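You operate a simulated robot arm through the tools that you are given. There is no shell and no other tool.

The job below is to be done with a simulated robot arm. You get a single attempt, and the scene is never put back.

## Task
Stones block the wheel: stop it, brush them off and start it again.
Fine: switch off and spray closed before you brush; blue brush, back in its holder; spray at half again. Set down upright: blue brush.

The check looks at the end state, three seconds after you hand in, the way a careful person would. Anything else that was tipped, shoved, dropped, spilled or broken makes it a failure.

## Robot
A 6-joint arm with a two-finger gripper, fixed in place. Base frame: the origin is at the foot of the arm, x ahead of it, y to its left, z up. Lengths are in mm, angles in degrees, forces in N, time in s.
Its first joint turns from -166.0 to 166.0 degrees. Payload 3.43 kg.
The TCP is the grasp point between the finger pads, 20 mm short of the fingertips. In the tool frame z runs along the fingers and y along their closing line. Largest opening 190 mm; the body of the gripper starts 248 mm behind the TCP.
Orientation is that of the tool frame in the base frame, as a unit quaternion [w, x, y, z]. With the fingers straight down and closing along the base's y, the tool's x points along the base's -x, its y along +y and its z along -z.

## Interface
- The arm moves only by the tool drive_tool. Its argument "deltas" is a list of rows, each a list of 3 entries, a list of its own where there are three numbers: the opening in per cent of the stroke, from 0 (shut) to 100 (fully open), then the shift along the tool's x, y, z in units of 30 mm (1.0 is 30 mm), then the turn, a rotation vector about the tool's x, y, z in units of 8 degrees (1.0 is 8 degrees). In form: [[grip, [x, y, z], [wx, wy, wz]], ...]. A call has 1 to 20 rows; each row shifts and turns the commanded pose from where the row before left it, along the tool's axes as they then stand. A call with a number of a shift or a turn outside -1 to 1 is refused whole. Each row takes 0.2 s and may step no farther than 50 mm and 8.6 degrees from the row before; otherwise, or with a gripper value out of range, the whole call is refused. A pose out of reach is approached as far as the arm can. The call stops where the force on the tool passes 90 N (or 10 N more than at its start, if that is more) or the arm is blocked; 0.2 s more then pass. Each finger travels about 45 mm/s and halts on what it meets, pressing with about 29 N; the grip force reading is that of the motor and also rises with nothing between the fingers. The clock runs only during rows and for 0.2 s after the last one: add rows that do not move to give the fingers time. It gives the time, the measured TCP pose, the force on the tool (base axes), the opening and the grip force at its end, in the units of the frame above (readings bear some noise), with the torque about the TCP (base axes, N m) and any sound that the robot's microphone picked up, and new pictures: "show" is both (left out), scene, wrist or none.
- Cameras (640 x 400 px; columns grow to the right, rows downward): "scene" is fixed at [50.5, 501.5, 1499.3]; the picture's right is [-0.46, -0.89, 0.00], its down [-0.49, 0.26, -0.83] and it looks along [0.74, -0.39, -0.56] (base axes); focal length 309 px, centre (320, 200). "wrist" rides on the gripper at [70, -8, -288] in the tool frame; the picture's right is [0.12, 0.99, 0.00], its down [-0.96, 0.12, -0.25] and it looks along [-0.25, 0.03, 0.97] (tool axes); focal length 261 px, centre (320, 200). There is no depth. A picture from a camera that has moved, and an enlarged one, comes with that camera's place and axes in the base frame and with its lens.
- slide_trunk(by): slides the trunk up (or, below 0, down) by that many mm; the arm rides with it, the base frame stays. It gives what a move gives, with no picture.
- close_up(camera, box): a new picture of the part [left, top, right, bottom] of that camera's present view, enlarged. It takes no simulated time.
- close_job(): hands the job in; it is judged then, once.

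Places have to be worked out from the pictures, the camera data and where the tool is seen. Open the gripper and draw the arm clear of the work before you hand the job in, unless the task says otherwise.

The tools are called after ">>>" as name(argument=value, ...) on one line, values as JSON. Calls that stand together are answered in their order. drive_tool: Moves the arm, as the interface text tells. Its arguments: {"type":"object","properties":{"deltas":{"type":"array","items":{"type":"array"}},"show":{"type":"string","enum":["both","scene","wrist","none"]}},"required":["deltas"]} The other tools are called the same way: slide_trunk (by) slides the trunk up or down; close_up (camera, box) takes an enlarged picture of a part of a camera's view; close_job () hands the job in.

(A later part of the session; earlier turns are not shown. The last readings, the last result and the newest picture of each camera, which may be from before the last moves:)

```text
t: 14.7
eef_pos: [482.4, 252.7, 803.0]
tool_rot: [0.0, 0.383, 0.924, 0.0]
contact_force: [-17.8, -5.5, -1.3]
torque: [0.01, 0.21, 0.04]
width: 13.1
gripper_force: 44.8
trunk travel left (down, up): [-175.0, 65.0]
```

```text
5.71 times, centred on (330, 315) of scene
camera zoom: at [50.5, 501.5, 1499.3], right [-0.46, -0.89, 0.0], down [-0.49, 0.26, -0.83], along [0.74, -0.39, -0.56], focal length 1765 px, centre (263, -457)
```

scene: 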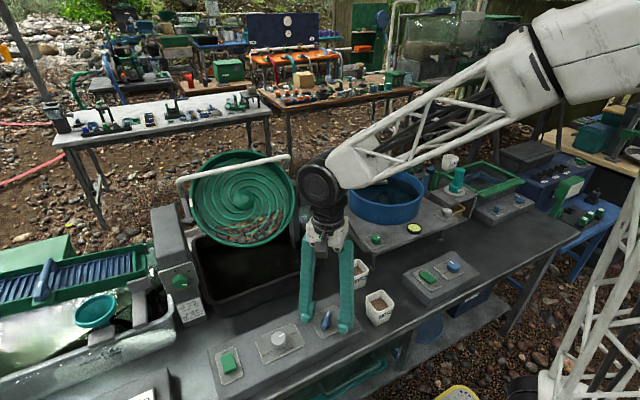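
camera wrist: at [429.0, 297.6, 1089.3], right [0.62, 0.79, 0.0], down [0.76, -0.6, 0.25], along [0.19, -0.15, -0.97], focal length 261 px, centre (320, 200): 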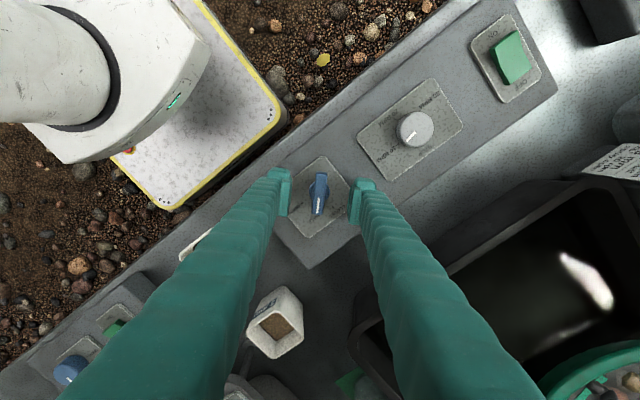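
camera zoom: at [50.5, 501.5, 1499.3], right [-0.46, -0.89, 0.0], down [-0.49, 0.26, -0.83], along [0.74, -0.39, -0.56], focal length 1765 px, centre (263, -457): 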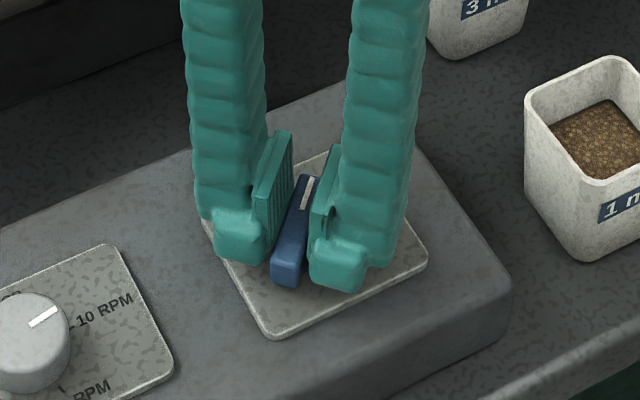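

The bar is gripped at 13 mm with little vertical load. I turn 45° counter-clockwise (seen from above) towards CLOSED.

>>> drive_tool(deltas=[[0, [0, -0.03, 0], [0, 0, -0.625]], [0, [0, 0, 0], [0, 0, -0.625]], [0, [0, 0, 0], [0, 0, -0.625]], [0, [0, 0, 0], [0, 0, -0.625]], [0, [0, 0, 0], [0, 0, -0.625]], [0, [0, 0, 0], [0, 0, -0.625]], [0, [0, 0, 0], [0, 0, -0.625]], [0, [0, 0, 0], [0, 0, -0.625]], [0, [0, 0, 0], [0, 0, -0.625]], [0, [0, 0, 0], [0, 0, 0]]])

>>> close_up(camera="wrist", box=[220, 100, 420, 240])

>>> close_up(camera="scene", box=[280, 280, 380, 350])

```text
t: 16.9
eef_pos: [484.9, 254.7, 803.1]
tool_rot: [0.002, -0.001, 1.0, 0.001]
contact_force: [-11.6, 12.9, -29.2]
torque: [0.12, 0.16, -0.03]
width: 12.9
gripper_force: 45.5
trunk travel left (down, up): [-175.0, 65.0]
camera wrist: at [413.1, 245.5, 1090.2], right [-0.12, 0.99, 0.0], down [0.96, 0.12, 0.25], along [0.25, 0.03, -0.97], focal length 261 px, centre (320, 200)
```

scene: 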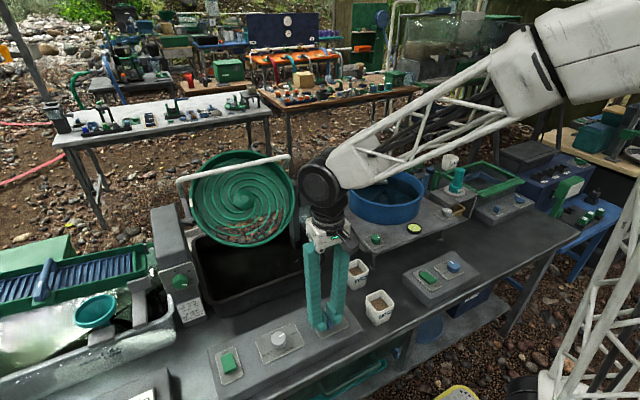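
wrist: 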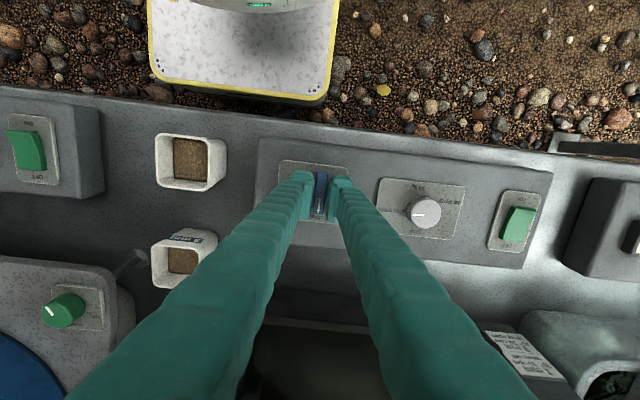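

```text
2.86 times, centred on (320, 170) of wrist
camera zoom: at [413.1, 245.5, 1090.2], right [-0.12, 0.99, 0.0], down [0.96, 0.12, 0.25], along [0.25, 0.03, -0.97], focal length 745 px, centre (320, 286)
```

zoom: 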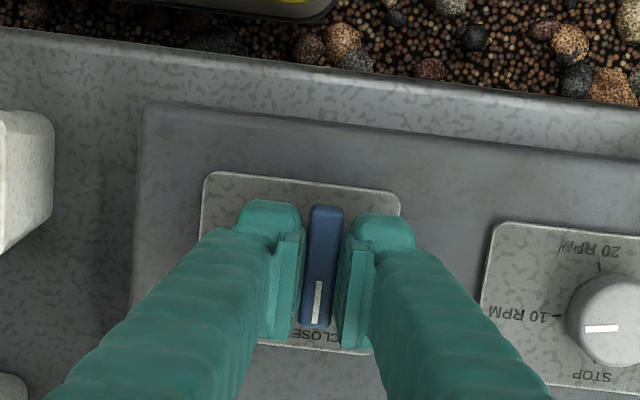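

```text
5.71 times, centred on (330, 315) of scene
camera zoom: at [50.5, 501.5, 1499.3], right [-0.46, -0.89, 0.0], down [-0.49, 0.26, -0.83], along [0.74, -0.39, -0.56], focal length 1765 px, centre (263, -457)
```

zoom: 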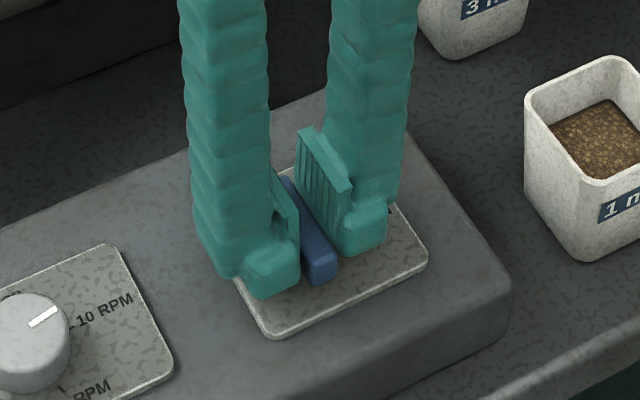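

The knob now points to CLOSED (bar along x). I release and lift.

>>> drive_tool(deltas=[[20, [0, 0, 0], [0, 0, 0]], [35, [0, 0, 0], [0, 0, 0]], [35, [0, 0, 0], [0, 0, 0]], [35, [0, 0, 0], [0, 0, 0]], [35, [0, 0, -0.5], [0, 0, 0]], [35, [0, 0, -1], [0, 0, 0]], [35, [0, 0, -1], [0, 0, 0]], [35, [0, 0, -1], [0, 0, 0]], [35, [0, 0, 0], [0, 0, 0]]])

>>> close_up(camera="wrist", box=[220, 100, 420, 240])

>>> close_up(camera="scene", box=[280, 280, 380, 350])

>>> close_up(camera="scene", box=[170, 135, 330, 255])

```text
t: 18.9
eef_pos: [484.2, 252.0, 909.6]
tool_rot: [0.001, 0.0, 1.0, 0.001]
contact_force: [-0.7, 0.2, 0.3]
torque: [-0.01, -0.01, 0.0]
width: 66.5
gripper_force: 0.0
trunk travel left (down, up): [-175.0, 65.0]
camera wrist: at [413.5, 243.8, 1197.0], right [-0.12, 0.99, 0.0], down [0.96, 0.11, 0.25], along [0.25, 0.03, -0.97], focal length 261 px, centre (320, 200)
```

scene: 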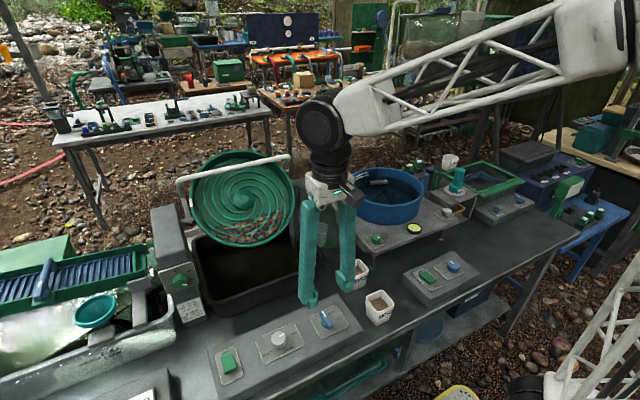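
wrist: 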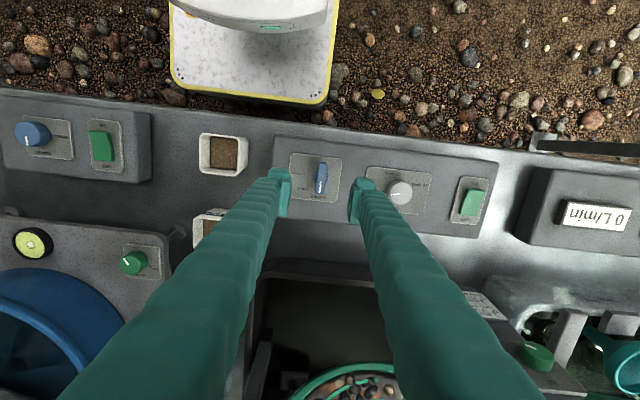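

```text
2.86 times, centred on (320, 170) of wrist
camera zoom: at [413.5, 243.8, 1197.0], right [-0.12, 0.99, 0.0], down [0.96, 0.11, 0.25], along [0.25, 0.03, -0.97], focal length 745 px, centre (320, 286)
```

zoom: 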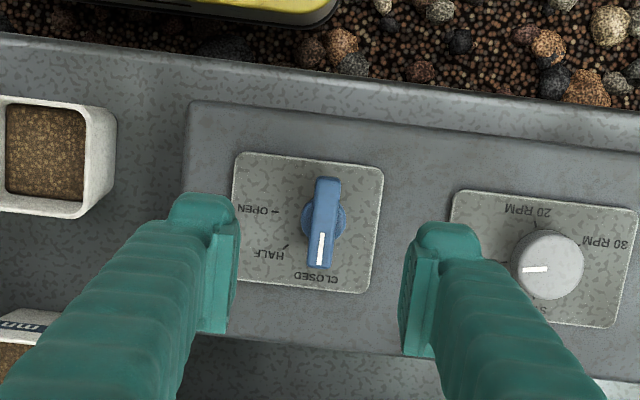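

```text
5.71 times, centred on (330, 315) of scene
camera zoom: at [50.5, 501.5, 1499.3], right [-0.46, -0.89, 0.0], down [-0.49, 0.26, -0.83], along [0.74, -0.39, -0.56], focal length 1765 px, centre (263, -457)
```

zoom: 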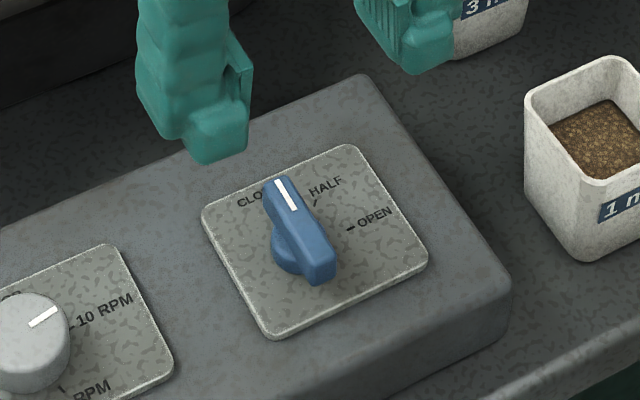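

```text
3.33 times, centred on (250, 195) of scene
camera zoom: at [50.5, 501.5, 1499.3], right [-0.46, -0.89, 0.0], down [-0.49, 0.26, -0.83], along [0.74, -0.39, -0.56], focal length 1030 px, centre (553, 217)
```

zoom: 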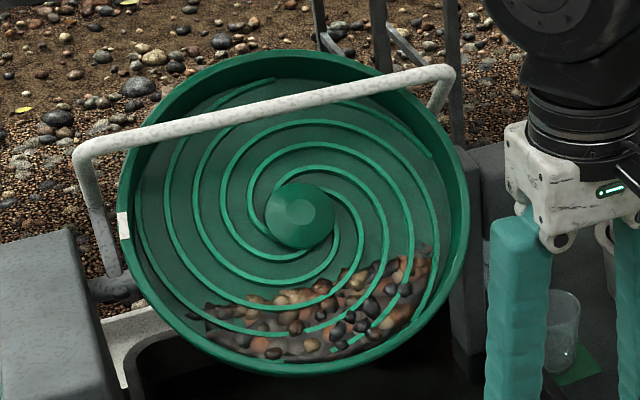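

The knob is at CLOSED and the wheel is off. Now to the brush holder: I raise and travel over towards (800, -380) at a safe height.

>>> drive_tool(deltas=[[35, [0, 0, -1], [0, 0, 0]], [35, [0, 0, -1], [0, 0, 0]], [35, [0, 0, -1], [0, 0, 0]], [35, [-0.479, -0.958, -0.2], [0, 0, 0]], [35, [-0.479, -0.958, -0.2], [0, 0, 0]], [35, [-0.479, -0.958, -0.2], [0, 0, 0]], [35, [-0.479, -0.958, -0.2], [0, 0, 0]], [35, [-0.479, -0.958, -0.2], [0, 0, 0]], [35, [-0.479, -0.958, -0.2], [0, 0, 0]], [35, [-0.479, -0.958, -0.2], [0, 0, 0]], [35, [-0.479, -0.958, -0.2], [0, 0, 0]], [35, [-0.479, -0.958, -0.2], [0, 0, 0]], [35, [-0.479, -0.958, -0.2], [0, 0, 0]], [35, [-0.479, -0.958, -0.2], [0, 0, 0]], [35, [-0.479, -0.958, -0.2], [0, 0, 0]], [35, [-0.479, -0.958, -0.2], [0, 0, 0]], [35, [-0.479, -0.958, -0.2], [0, 0, 0]], [35, [-0.479, -0.958, -0.2], [0, 0, 0]], [35, [0, 0, 0], [0, 0, 0]]])

>>> close_up(camera="wrist", box=[160, 100, 480, 300])

```text
t: 22.9
eef_pos: [700.0, -176.4, 1087.4]
tool_rot: [0.001, -0.001, 1.0, 0.001]
contact_force: [0.1, 0.5, -0.5]
torque: [0.02, 0.03, -0.02]
width: 66.6
gripper_force: 0.1
trunk travel left (down, up): [-175.0, 65.0]
camera wrist: at [628.9, -186.4, 1375.3], right [-0.12, 0.99, 0.0], down [0.96, 0.11, 0.25], along [0.25, 0.03, -0.97], focal length 261 px, centre (320, 200)
```

scene: 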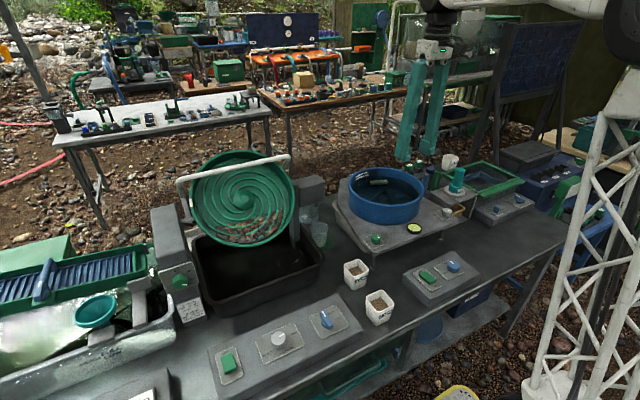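
wrist: 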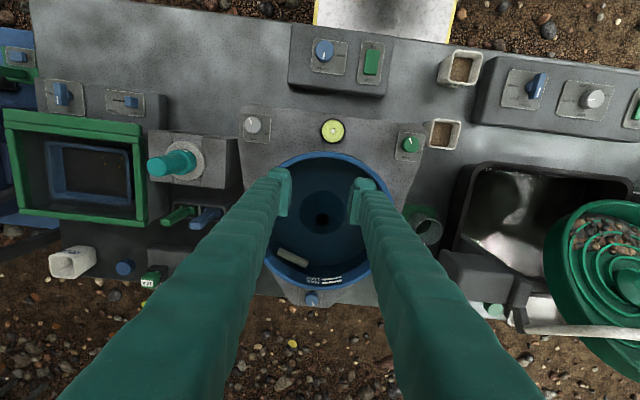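

```text
2.00 times, centred on (320, 200) of wrist
camera zoom: at [628.9, -186.4, 1375.3], right [-0.12, 0.99, 0.0], down [0.96, 0.11, 0.25], along [0.25, 0.03, -0.97], focal length 521 px, centre (320, 200)
```

zoom: 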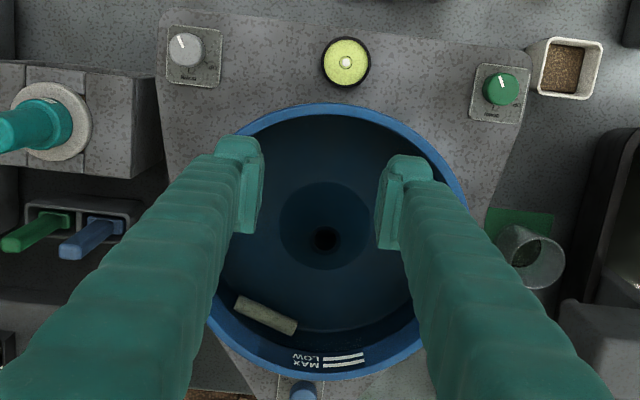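

The blue brush handle stands upright near (836, -414), from about z 783 to 885. I'll move closer for a better view of the handle and clearances.

>>> drive_tool(deltas=[[35, [-0.417, -0.933, 0.1], [0, 0, 0]], [35, [-0.417, -0.933, 0.1], [0, 0, 0]], [35, [-0.417, -0.933, 0.1], [0, 0, 0]], [35, [-0.417, -0.933, 0.1], [0, 0, 0]], [35, [-0.417, -0.933, 0.1], [0, 0, 0]], [35, [-0.417, -0.933, 0.1], [0, 0, 0]], [35, [-0.417, -0.933, 0.1], [0, 0, 0]], [35, [-0.417, -0.933, 0.1], [0, 0, 0]], [35, [0, 0, 0], [0, 0, 0]]])

>>> close_up(camera="wrist", box=[220, 110, 420, 250])

>>> close_up(camera="scene", box=[380, 130, 500, 220])

```text
t: 24.9
eef_pos: [800.1, -399.9, 1063.7]
tool_rot: [0.0, 0.0, 1.0, 0.001]
contact_force: [0.4, -0.6, -0.4]
torque: [0.01, 0.04, 0.02]
width: 66.4
gripper_force: 0.0
trunk travel left (down, up): [-175.0, 65.0]
camera wrist: at [729.6, -410.0, 1351.8], right [-0.12, 0.99, 0.0], down [0.96, 0.11, 0.25], along [0.25, 0.03, -0.97], focal length 261 px, centre (320, 200)
```

scene: 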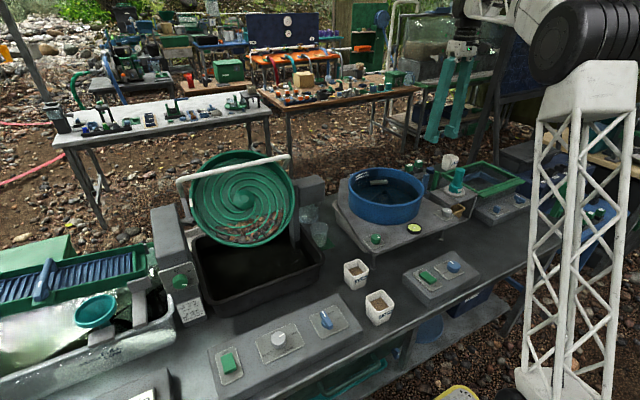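
wrist: 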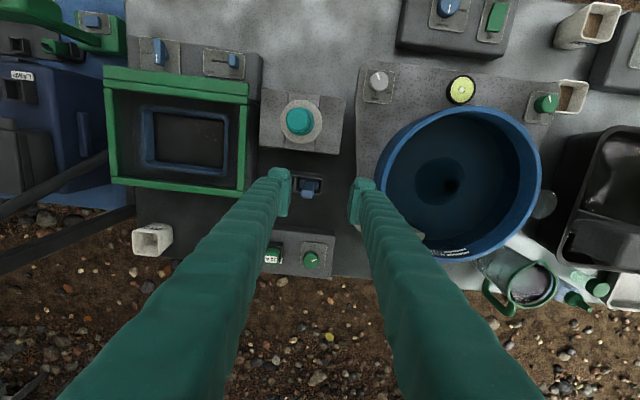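

```text
2.86 times, centred on (320, 180) of wrist
camera zoom: at [729.6, -410.0, 1351.8], right [-0.12, 0.99, 0.0], down [0.96, 0.11, 0.25], along [0.25, 0.03, -0.97], focal length 745 px, centre (320, 257)
```

zoom: 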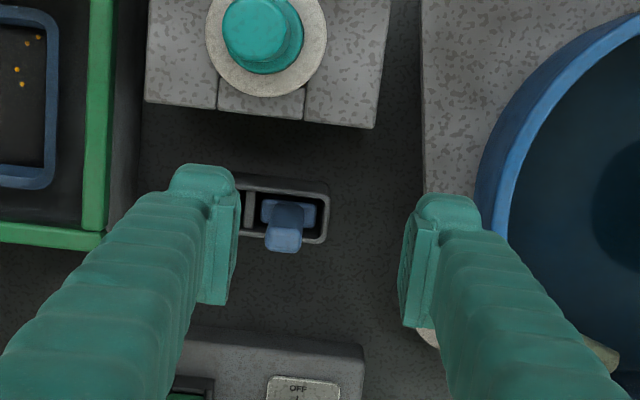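

```text
4.44 times, centred on (440, 175) of scene
camera zoom: at [50.5, 501.5, 1499.3], right [-0.46, -0.89, 0.0], down [-0.49, 0.26, -0.83], along [0.74, -0.39, -0.56], focal length 1373 px, centre (-213, 311)
```

zoom: 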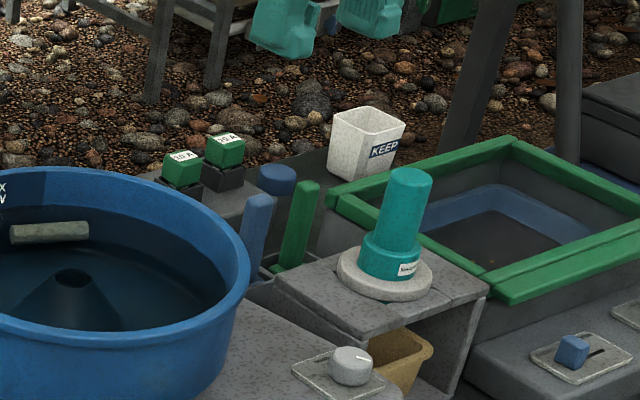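

The blue handle is at about (841, -420), roughly 14 mm thick in x and 24 mm wide in y, with the green one about 60 mm to -y. I'll rotate the tool 90° to close along x and move above the handle.

>>> drive_tool(deltas=[[35, [0, 0, 0], [0, 0, 0.9375]], [35, [0, 0, 0], [0, 0, 0.9375]], [35, [0, 0, 0], [0, 0, 0.9375]], [35, [0, 0, 0], [0, 0, 0.9375]], [35, [0, 0, 0], [0, 0, 0.9375]], [35, [0, 0, 0], [0, 0, 0.9375]], [35, [0, 0, 0], [0, 0, 0.9375]], [35, [0, 0, 0], [0, 0, 0.9375]], [35, [0, 0, 0], [0, 0, 0.9375]], [35, [0, 0, 0], [0, 0, 0.9375]], [35, [0, 0, 0], [0, 0, 0.9375]], [35, [0, 0, 0], [0, 0, 0.9375]], [35, [-0.167, 0.342, 0.867], [0, 0, 0]], [35, [-0.167, 0.342, 0.867], [0, 0, 0]], [35, [-0.167, 0.342, 0.667], [0, 0, 0]], [35, [-0.167, 0.342, 0.667], [0, 0, 0]], [35, [0, 0, 0], [0, 0, 0]]])

>>> close_up(camera="wrist", box=[220, 110, 420, 250])

>>> close_up(camera="scene", box=[380, 100, 500, 220])

```text
t: 28.5
eef_pos: [839.8, -420.9, 973.2]
tool_rot: [0.001, 0.707, 0.707, 0.002]
contact_force: [0.2, 0.2, -0.6]
torque: [-0.03, 0.01, 0.01]
width: 66.7
gripper_force: 0.0
trunk travel left (down, up): [-175.0, 65.0]
camera wrist: at [831.2, -350.9, 1260.5], right [0.99, 0.12, 0.0], down [0.11, -0.96, 0.25], along [0.03, -0.24, -0.97], focal length 261 px, centre (320, 200)
```

scene: 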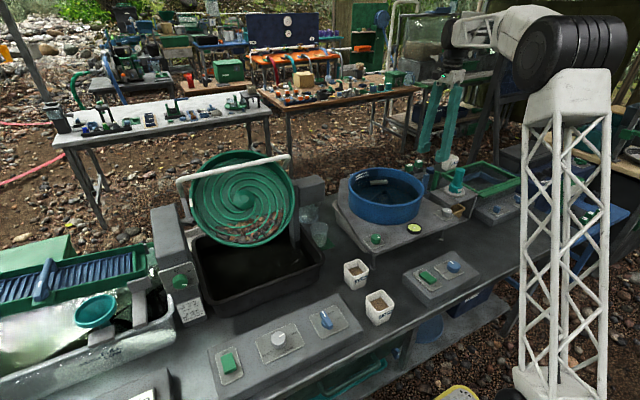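
wrist: 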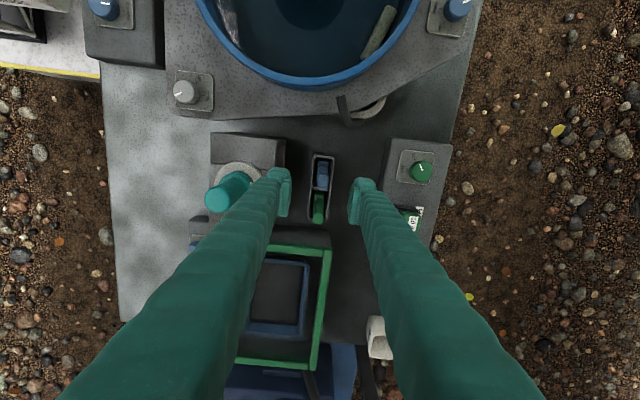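

```text
2.86 times, centred on (320, 180) of wrist
camera zoom: at [831.2, -350.9, 1260.5], right [0.99, 0.12, 0.0], down [0.11, -0.96, 0.25], along [0.03, -0.24, -0.97], focal length 745 px, centre (320, 257)
```

zoom: 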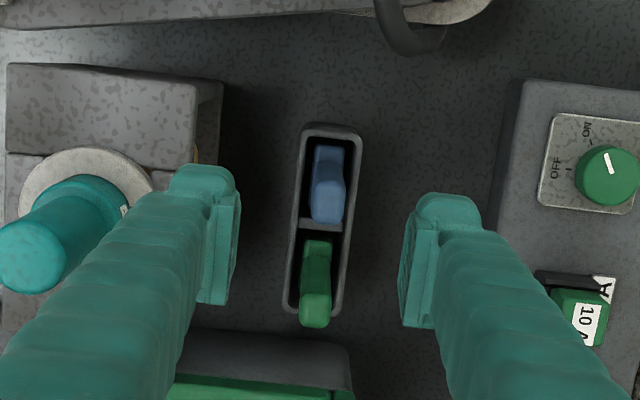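

```text
3.33 times, centred on (440, 160) of scene
camera zoom: at [50.5, 501.5, 1499.3], right [-0.46, -0.89, 0.0], down [-0.49, 0.26, -0.83], along [0.74, -0.39, -0.56], focal length 1030 px, centre (-80, 333)
```

zoom: 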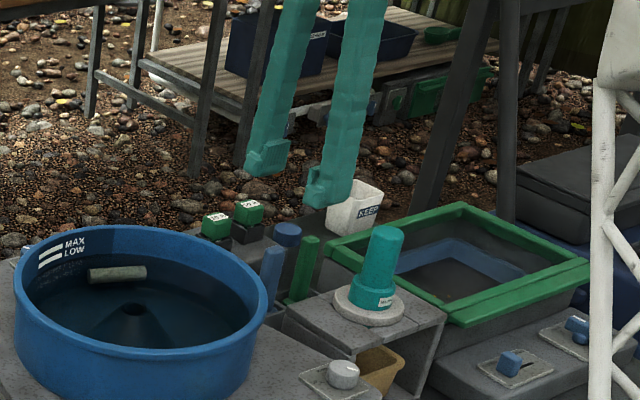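

The view confirms the blue handle at about (843, -419.5), roughly 17 mm thick. I shift 3.5 mm in x and descend partway, to TCP 905.

>>> drive_tool(deltas=[[35, [0.05, 0.117, 0.75], [0, 0, 0]], [35, [0, 0, 0.75], [0, 0, 0]], [35, [0, 0, 0.75], [0, 0, 0]], [35, [0, 0, 0], [0, 0, 0]]])

>>> close_up(camera="wrist", box=[220, 110, 420, 250])

>>> close_up(camera="scene", box=[400, 120, 480, 210])

```text
t: 29.5
eef_pos: [846.0, -418.4, 902.4]
tool_rot: [0.0, 0.708, 0.706, 0.001]
contact_force: [0.0, -0.4, -0.1]
torque: [0.0, 0.0, 0.0]
width: 66.8
gripper_force: 0.1
trunk travel left (down, up): [-175.0, 65.0]
camera wrist: at [835.9, -348.8, 1191.4], right [0.99, 0.12, 0.0], down [0.11, -0.96, 0.25], along [0.03, -0.24, -0.97], focal length 261 px, centre (320, 200)
```

scene: 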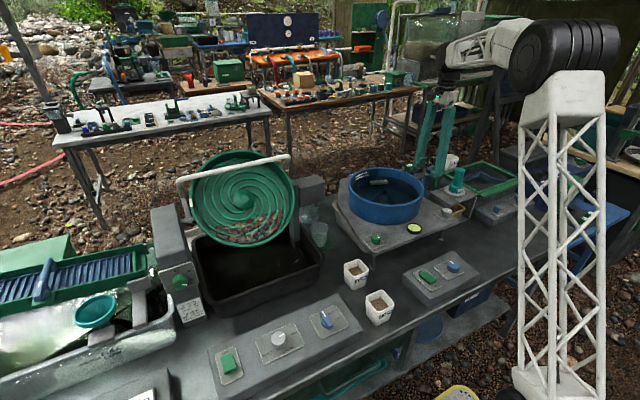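
wrist: 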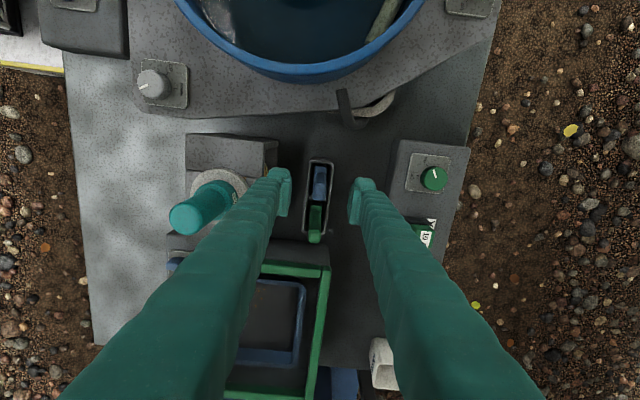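

```text
2.86 times, centred on (320, 180) of wrist
camera zoom: at [835.9, -348.8, 1191.4], right [0.99, 0.12, 0.0], down [0.11, -0.96, 0.25], along [0.03, -0.24, -0.97], focal length 745 px, centre (320, 257)
```

zoom: 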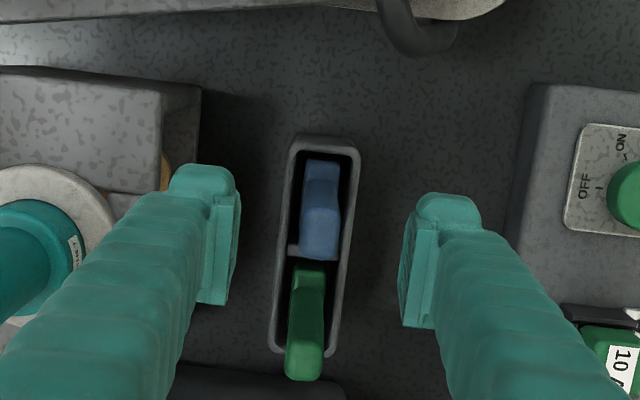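

```text
4.44 times, centred on (440, 165) of scene
camera zoom: at [50.5, 501.5, 1499.3], right [-0.46, -0.89, 0.0], down [-0.49, 0.26, -0.83], along [0.74, -0.39, -0.56], focal length 1373 px, centre (-213, 356)
```

zoom: 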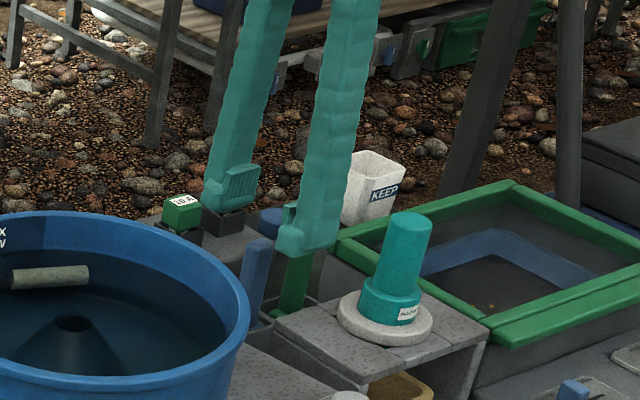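

The handle top is centred between the fingers. I descend 45 mm and close.

>>> drive_tool(deltas=[[35, [0, 0, 0.75], [0, 0, 0]], [35, [0, 0, 0.75], [0, 0, 0]], [35, [0, 0, 0], [0, 0, 0]], [20, [0, 0, 0], [0, 0, 0]], [10, [0, 0, 0], [0, 0, 0]], [5, [0, 0, 0], [0, 0, 0]], [0, [0, 0, 0], [0, 0, 0]], [0, [0, 0, 0], [0, 0, 0]], [0, [0, 0, 0], [0, 0, 0]]])

>>> close_up(camera="wrist", box=[220, 110, 420, 250])

>>> close_up(camera="scene", box=[400, 120, 480, 210])

```text
t: 31.5
eef_pos: [843.4, -418.0, 860.3]
tool_rot: [0.0, 0.707, 0.707, 0.002]
contact_force: [-0.6, -0.8, 0.3]
torque: [-0.01, -0.02, 0.0]
width: 16.8
gripper_force: 29.3
trunk travel left (down, up): [-175.0, 65.0]
camera wrist: at [835.0, -348.8, 1147.7], right [0.99, 0.12, 0.0], down [0.11, -0.96, 0.25], along [0.03, -0.24, -0.97], focal length 261 px, centre (320, 200)
```

scene: 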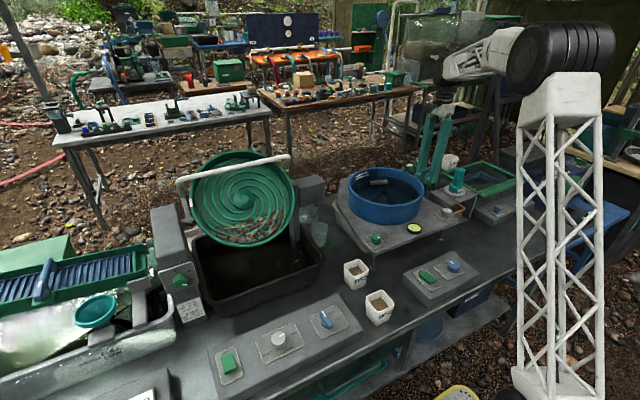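
wrist: 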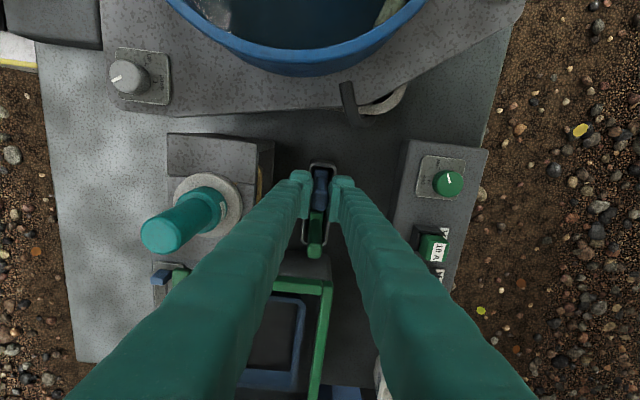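

```text
2.86 times, centred on (320, 180) of wrist
camera zoom: at [835.0, -348.8, 1147.7], right [0.99, 0.12, 0.0], down [0.11, -0.96, 0.25], along [0.03, -0.24, -0.97], focal length 745 px, centre (320, 257)
```

zoom: 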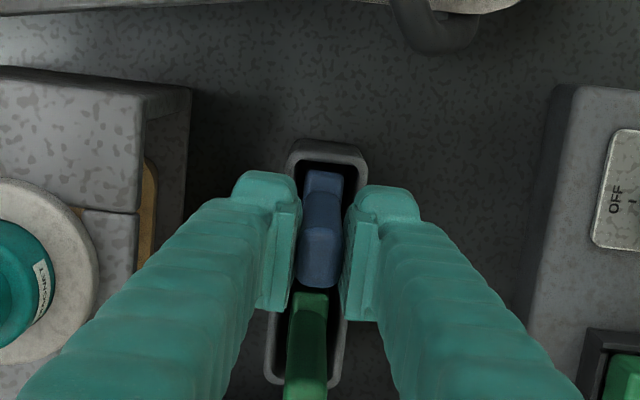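

```text
4.44 times, centred on (440, 165) of scene
camera zoom: at [50.5, 501.5, 1499.3], right [-0.46, -0.89, 0.0], down [-0.49, 0.26, -0.83], along [0.74, -0.39, -0.56], focal length 1373 px, centre (-213, 356)
```

zoom: 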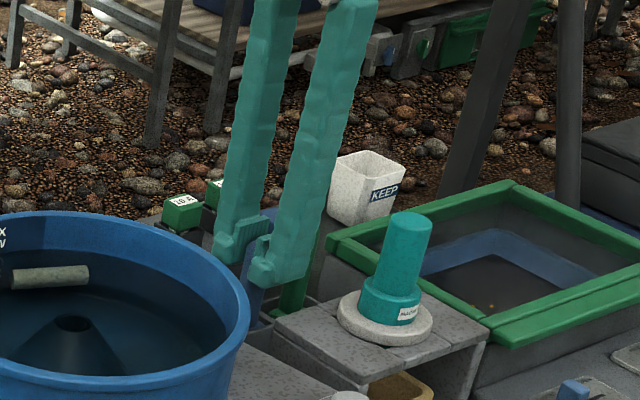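

The handle is gripped at 16.8 mm with no side load. I lift it straight up 210 mm.

>>> drive_tool(deltas=[[0, [0, 0, -0.5], [0, 0, 0]], [0, [0, 0, -0.5], [0, 0, 0]], [0, [0, 0, -1], [0, 0, 0]], [0, [0, 0, -1], [0, 0, 0]], [0, [0, 0, -1], [0, 0, 0]], [0, [0, 0, -1], [0, 0, 0]], [0, [0, 0, -1], [0, 0, 0]], [0, [0, 0, -1], [0, 0, 0]], [0, [0, 0, 0], [0, 0, 0]]])

>>> close_up(camera="wrist", box=[220, 110, 420, 250])

>>> close_up(camera="scene", box=[400, 70, 500, 200])

```text
t: 33.5
eef_pos: [842.6, -420.6, 1068.2]
tool_rot: [0.0, 0.708, 0.707, 0.002]
contact_force: [-0.7, -0.6, -1.0]
torque: [0.02, -0.01, 0.01]
width: 16.5
gripper_force: 28.9
trunk travel left (down, up): [-175.0, 65.0]
camera wrist: at [834.1, -350.1, 1356.5], right [0.99, 0.12, 0.0], down [0.11, -0.96, 0.25], along [0.03, -0.24, -0.97], focal length 261 px, centre (320, 200)
```

scene: 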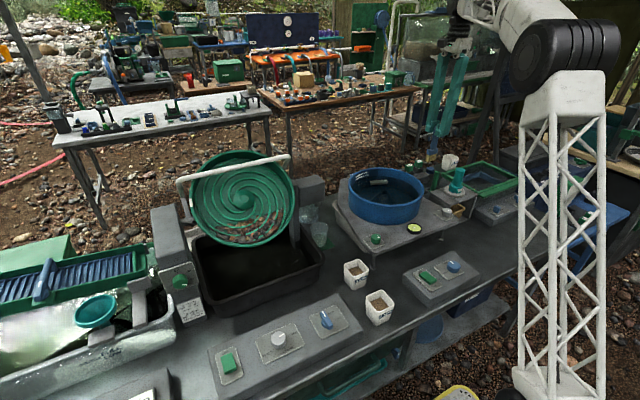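
wrist: 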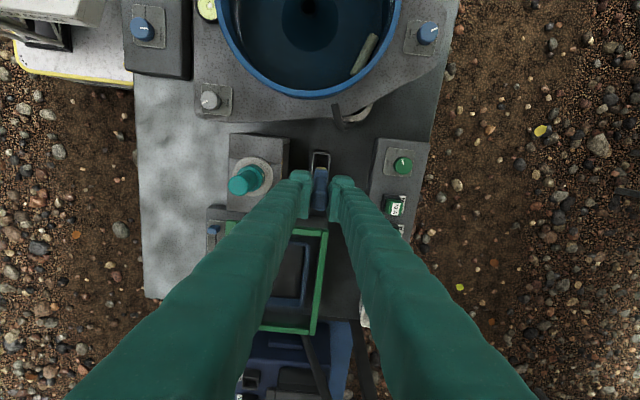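

```text
2.86 times, centred on (320, 180) of wrist
camera zoom: at [834.1, -350.1, 1356.5], right [0.99, 0.12, 0.0], down [0.11, -0.96, 0.25], along [0.03, -0.24, -0.97], focal length 745 px, centre (320, 257)
```

zoom: 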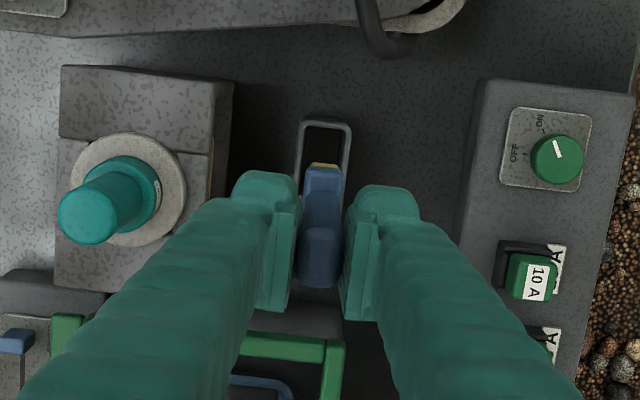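

```text
3.08 times, centred on (450, 135) of scene
camera zoom: at [50.5, 501.5, 1499.3], right [-0.46, -0.89, 0.0], down [-0.49, 0.26, -0.83], along [0.74, -0.39, -0.56], focal length 950 px, centre (-80, 400)
```

zoom: 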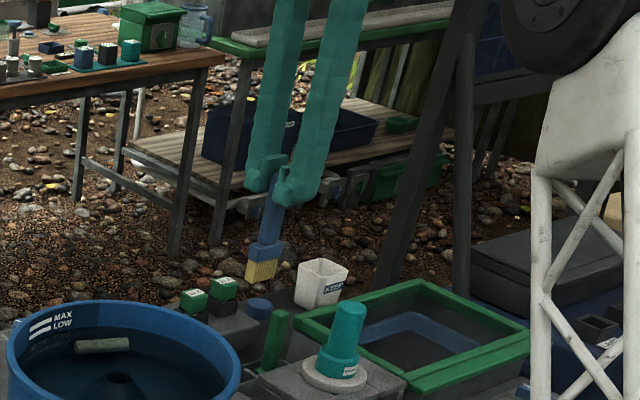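

The brush is out, with its bristles ending about 134 mm below the TCP. I carry it over to the front of the wheel, staying well above everything.

>>> drive_tool(deltas=[[0, [1, -0.333, -0.067], [0, 0, 0]], [0, [1, -0.333, -0.067], [0, 0, 0]], [0, [1, -0.333, -0.067], [0, 0, 0]], [0, [1, -0.333, -0.067], [0, 0, 0]], [0, [1, -0.333, -0.067], [0, 0, 0]], [0, [1, -0.333, -0.067], [0, 0, 0]], [0, [1, -0.333, -0.067], [0, 0, 0]], [0, [1, -0.333, -0.067], [0, 0, 0]], [0, [1, -0.333, -0.067], [0, 0, 0]], [0, [1, -0.333, -0.067], [0, 0, 0]], [0, [1, -0.333, -0.067], [0, 0, 0]], [0, [1, -0.333, -0.067], [0, 0, 0]], [0, [1, -0.333, -0.067], [0, 0, 0]], [0, [1, -0.333, -0.067], [0, 0, 0]], [0, [1, -0.333, -0.067], [0, 0, 0]], [0, [1, -0.333, -0.067], [0, 0, 0]], [0, [1, -0.333, -0.067], [0, 0, 0]], [0, [1, -0.333, -0.067], [0, 0, 0]], [0, [1, -0.333, -0.067], [0, 0, 0]], [0, [1, -0.333, -0.067], [0, 0, 0]]])

>>> close_up(camera="scene", box=[170, 110, 370, 260])

```text
t: 37.7
eef_pos: [643.0, 181.0, 1111.5]
tool_rot: [0.001, 0.707, 0.707, 0.002]
contact_force: [0.3, -0.4, -0.6]
torque: [0.08, 0.0, -0.02]
width: 16.4
gripper_force: 28.9
trunk travel left (down, up): [-175.0, 65.0]
camera wrist: at [635.0, 250.5, 1399.9], right [0.99, 0.12, 0.0], down [0.11, -0.96, 0.25], along [0.03, -0.24, -0.97], focal length 261 px, centre (320, 200)
```

scene: 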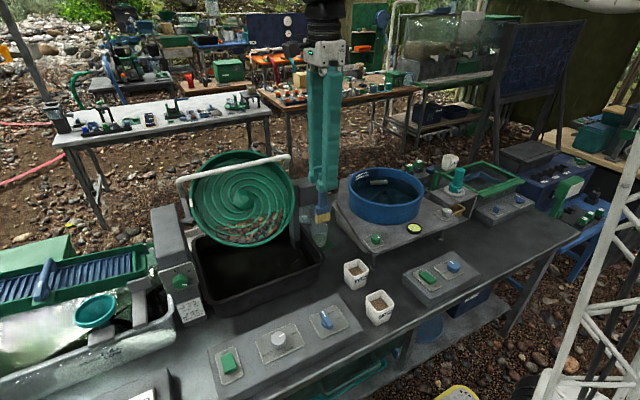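
wrist: 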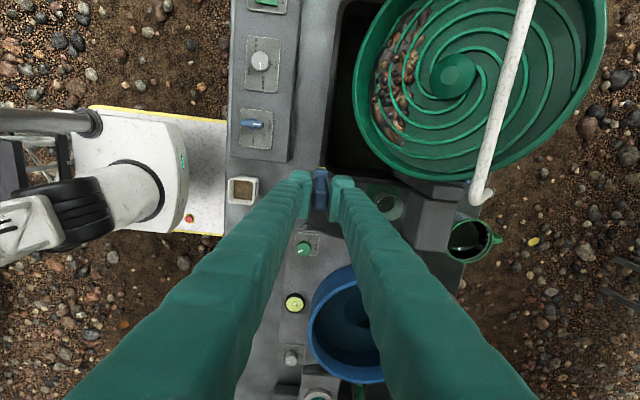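

```text
2.67 times, centred on (270, 185) of scene
camera zoom: at [50.5, 501.5, 1499.3], right [-0.46, -0.89, 0.0], down [-0.49, 0.26, -0.83], along [0.74, -0.39, -0.56], focal length 824 px, centre (453, 240)
```

zoom: 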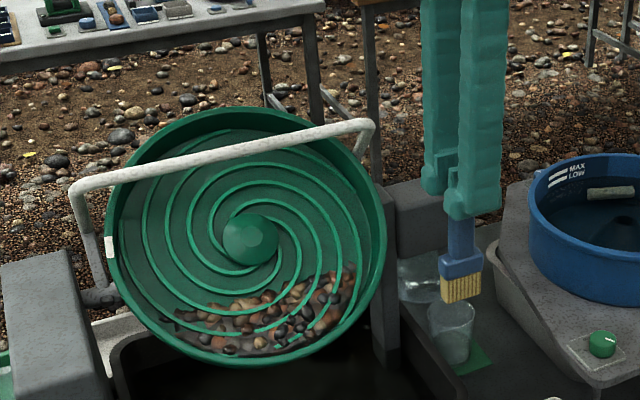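

I have a good overhead view of the wheel here, so I enlarge it to work out the geometry.

>>> close_up(camera="wrist", box=[320, 0, 620, 200])

>>> close_up(camera="wrist", box=[340, 0, 480, 180])

```text
2.00 times, centred on (470, 100) of wrist
camera zoom: at [635.0, 250.5, 1399.9], right [0.99, 0.12, 0.0], down [0.11, -0.96, 0.25], along [0.03, -0.24, -0.97], focal length 521 px, centre (20, 400)
```

zoom: 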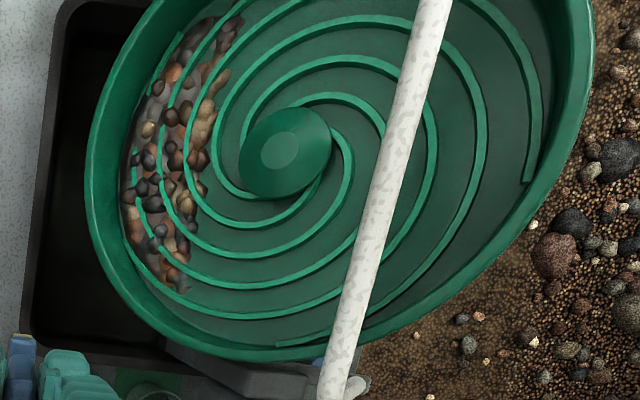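

```text
2.22 times, centred on (410, 90) of wrist
camera zoom: at [635.0, 250.5, 1399.9], right [0.99, 0.12, 0.0], down [0.11, -0.96, 0.25], along [0.03, -0.24, -0.97], focal length 579 px, centre (120, 444)
```

zoom: 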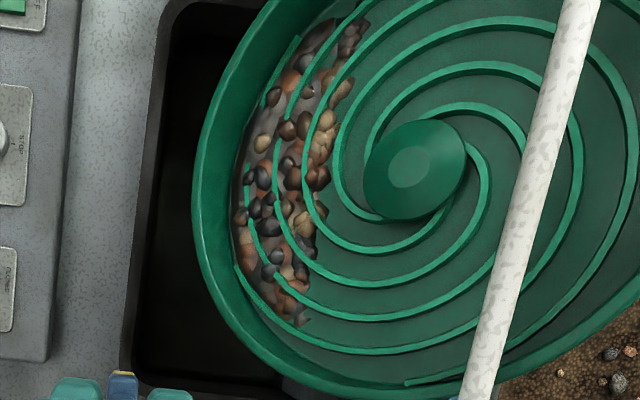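

From three views, the wheel floor at y=350 runs from about (709, z 919) at the bottom up towards (820, z 996). That is a slope of about 36°, and the stones lie below x≈772, y≈245–450. I tilt the tool 36° so the brush is perpendicular to the wheel and move in front of it, hovering.

>>> drive_tool(deltas=[[0, [0.95, 0, 0], [-0.9, 0, 0]], [0, [0.95, 0, 0], [-0.9, 0, 0]], [0, [0.95, 0, 0], [-0.9, 0, 0]], [0, [0.95, 0, 0], [-0.9, 0, 0]], [0, [0.95, 0, 0], [-0.9, 0, 0]], [0, [0.88, 0, 0], [0, 0, 0]], [0, [0, 0, 0], [0, 0, 0]]])

>>> close_up(camera="scene", box=[170, 110, 370, 260])

>>> close_up(camera="wrist", box=[220, 60, 480, 240])

```text
t: 39.3
eef_pos: [644.3, 349.1, 1109.7]
tool_rot: [0.219, 0.672, 0.672, 0.22]
contact_force: [0.2, -0.5, 0.1]
torque: [-0.01, 0.03, -0.02]
width: 16.4
gripper_force: 28.5
trunk travel left (down, up): [-175.0, 65.0]
camera wrist: at [467.1, 419.4, 1337.7], right [0.8, 0.12, 0.59], down [-0.05, -0.96, 0.27], along [0.6, -0.24, -0.76], focal length 261 px, centre (320, 200)
```

scene: 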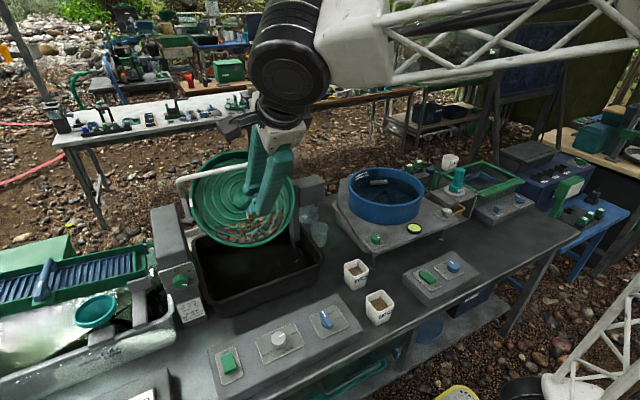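
wrist: 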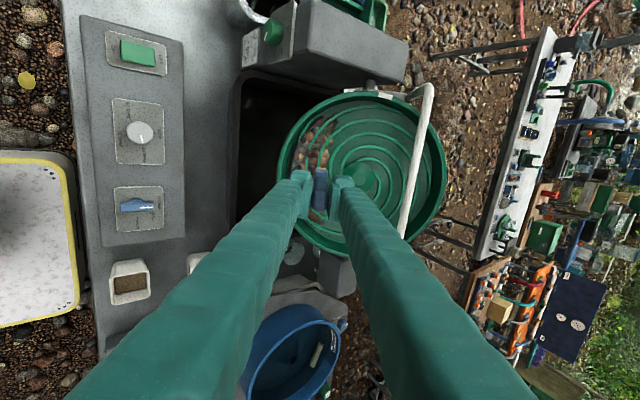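

```text
2.67 times, centred on (270, 185) of scene
camera zoom: at [50.5, 501.5, 1499.3], right [-0.46, -0.89, 0.0], down [-0.49, 0.26, -0.83], along [0.74, -0.39, -0.56], focal length 824 px, centre (453, 240)
```

zoom: 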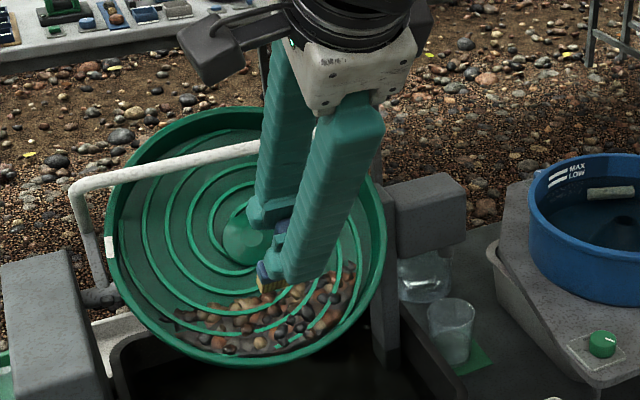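

```text
2.22 times, centred on (350, 150) of wrist
camera zoom: at [467.1, 419.4, 1337.7], right [0.8, 0.12, 0.59], down [-0.05, -0.96, 0.27], along [0.6, -0.24, -0.76], focal length 579 px, centre (253, 311)
```

zoom: 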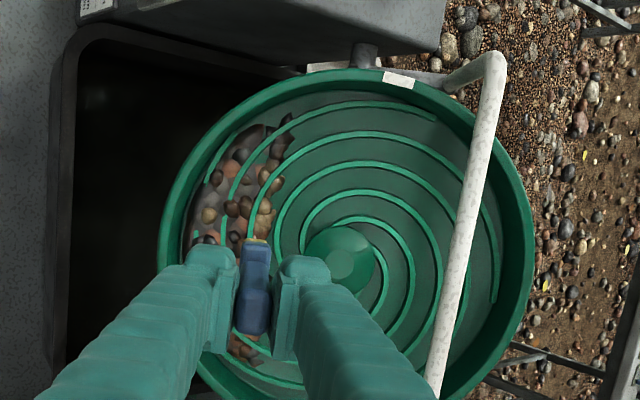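

The wheel faces the tool squarely now, with the brush about 58 mm off the surface over the stones. I advance 40 mm along the tool axis and look.

>>> drive_tool(deltas=[[0, [0, 0, 0.6], [0, 0, 0]], [0, [0, 0, 0.4], [0, 0, 0]], [0, [0, 0, 0.3], [0, 0, 0]], [0, [0, 0, 0], [0, 0, 0]]])

>>> close_up(camera="scene", box=[200, 160, 300, 260])

>>> close_up(camera="wrist", box=[240, 80, 420, 220])

```text
t: 40.3
eef_pos: [667.7, 348.9, 1078.9]
tool_rot: [0.219, 0.672, 0.672, 0.22]
contact_force: [-1.1, -0.6, -1.3]
torque: [-0.02, 0.01, 0.0]
width: 16.4
gripper_force: 29.3
trunk travel left (down, up): [-175.0, 65.0]
camera wrist: at [490.9, 419.2, 1306.4], right [0.8, 0.12, 0.59], down [-0.05, -0.96, 0.27], along [0.6, -0.24, -0.77], focal length 261 px, centre (320, 200)
```

scene: 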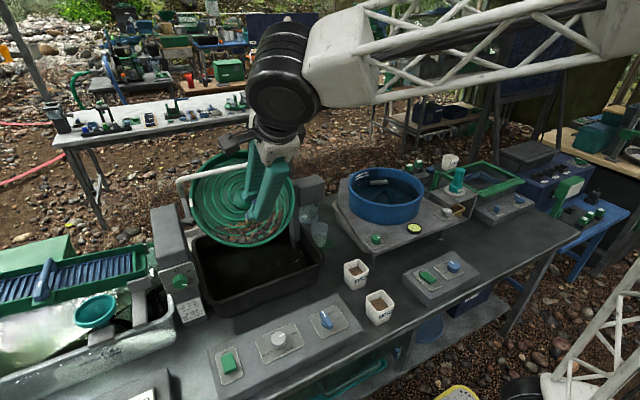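
wrist: 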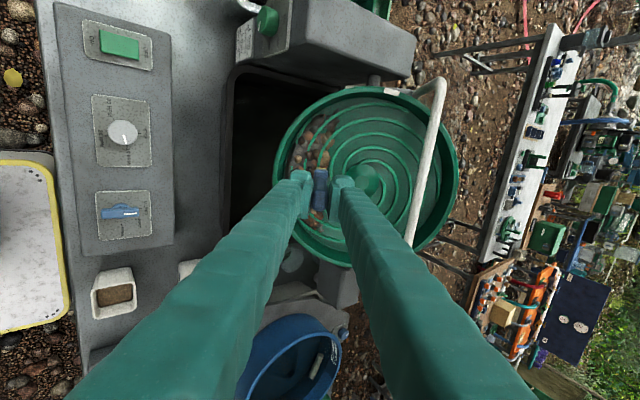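

```text
4.00 times, centred on (250, 210) of scene
camera zoom: at [50.5, 501.5, 1499.3], right [-0.46, -0.89, 0.0], down [-0.49, 0.26, -0.83], along [0.74, -0.39, -0.56], focal length 1236 px, centre (600, 160)
```

zoom: 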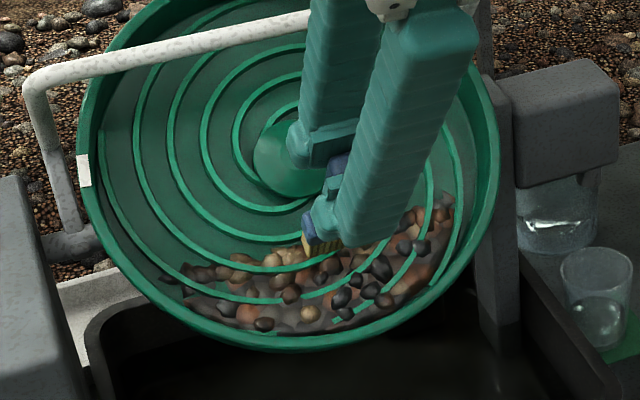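

```text
2.86 times, centred on (330, 150) of wrist
camera zoom: at [490.9, 419.2, 1306.4], right [0.8, 0.12, 0.59], down [-0.05, -0.96, 0.27], along [0.6, -0.24, -0.77], focal length 745 px, centre (291, 343)
```

zoom: 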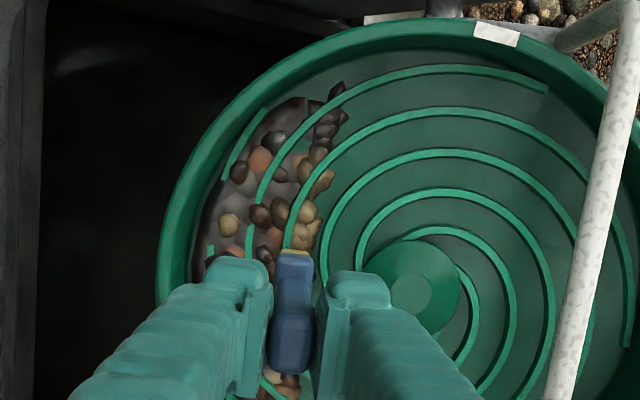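

The brush is just above the stones' upper edge. I move 12 mm upslope and creep in until contact.

>>> drive_tool(deltas=[[0, [0, 0.4, 0], [0, 0, 0]], [0, [0, 0, 0.13], [0, 0, 0]], [0, [0, 0, 0.13], [0, 0, 0]], [0, [0, 0, 0], [0, 0, 0]]], show="none")

>>> drive_tool(deltas=[[0, [0, 0, 0.13], [0, 0, 0]], [0, [0, 0, 0.13], [0, 0, 0]], [0, [0, 0, 0], [0, 0, 0]]], show="scene")

>>> close_up(camera="scene", box=[200, 160, 300, 260])

```text
t: 41.3
eef_pos: [681.6, 349.7, 1079.3]
tool_rot: [0.219, 0.672, 0.672, 0.22]
contact_force: [0.2, 0.3, -0.1]
torque: [0.0, 0.04, -0.02]
width: 16.4
gripper_force: 28.7
trunk travel left (down, up): [-175.0, 65.0]
```

```text
t: 42.1
eef_pos: [684.2, 348.6, 1074.7]
tool_rot: [0.219, 0.672, 0.672, 0.221]
contact_force: [-0.5, -0.3, -0.4]
torque: [0.0, 0.05, 0.02]
width: 16.6
gripper_force: 28.9
trunk travel left (down, up): [-175.0, 65.0]
```

scene: 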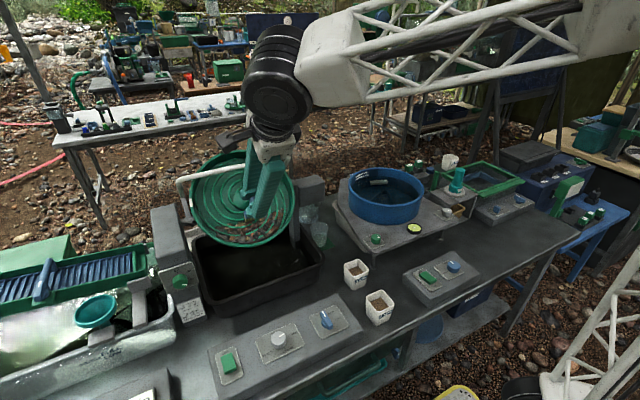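

```text
4.00 times, centred on (250, 210) of scene
camera zoom: at [50.5, 501.5, 1499.3], right [-0.46, -0.89, 0.0], down [-0.49, 0.26, -0.83], along [0.74, -0.39, -0.56], focal length 1236 px, centre (600, 160)
```

zoom: 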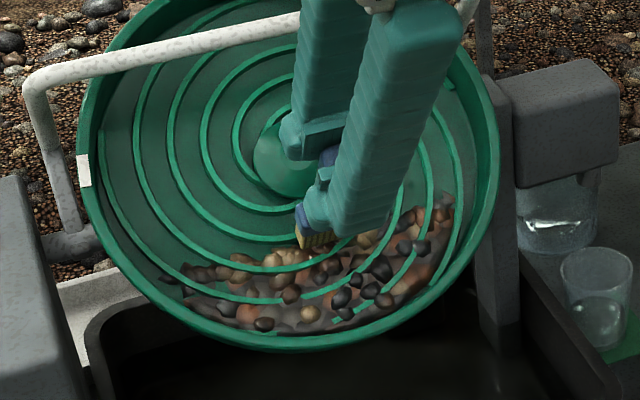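

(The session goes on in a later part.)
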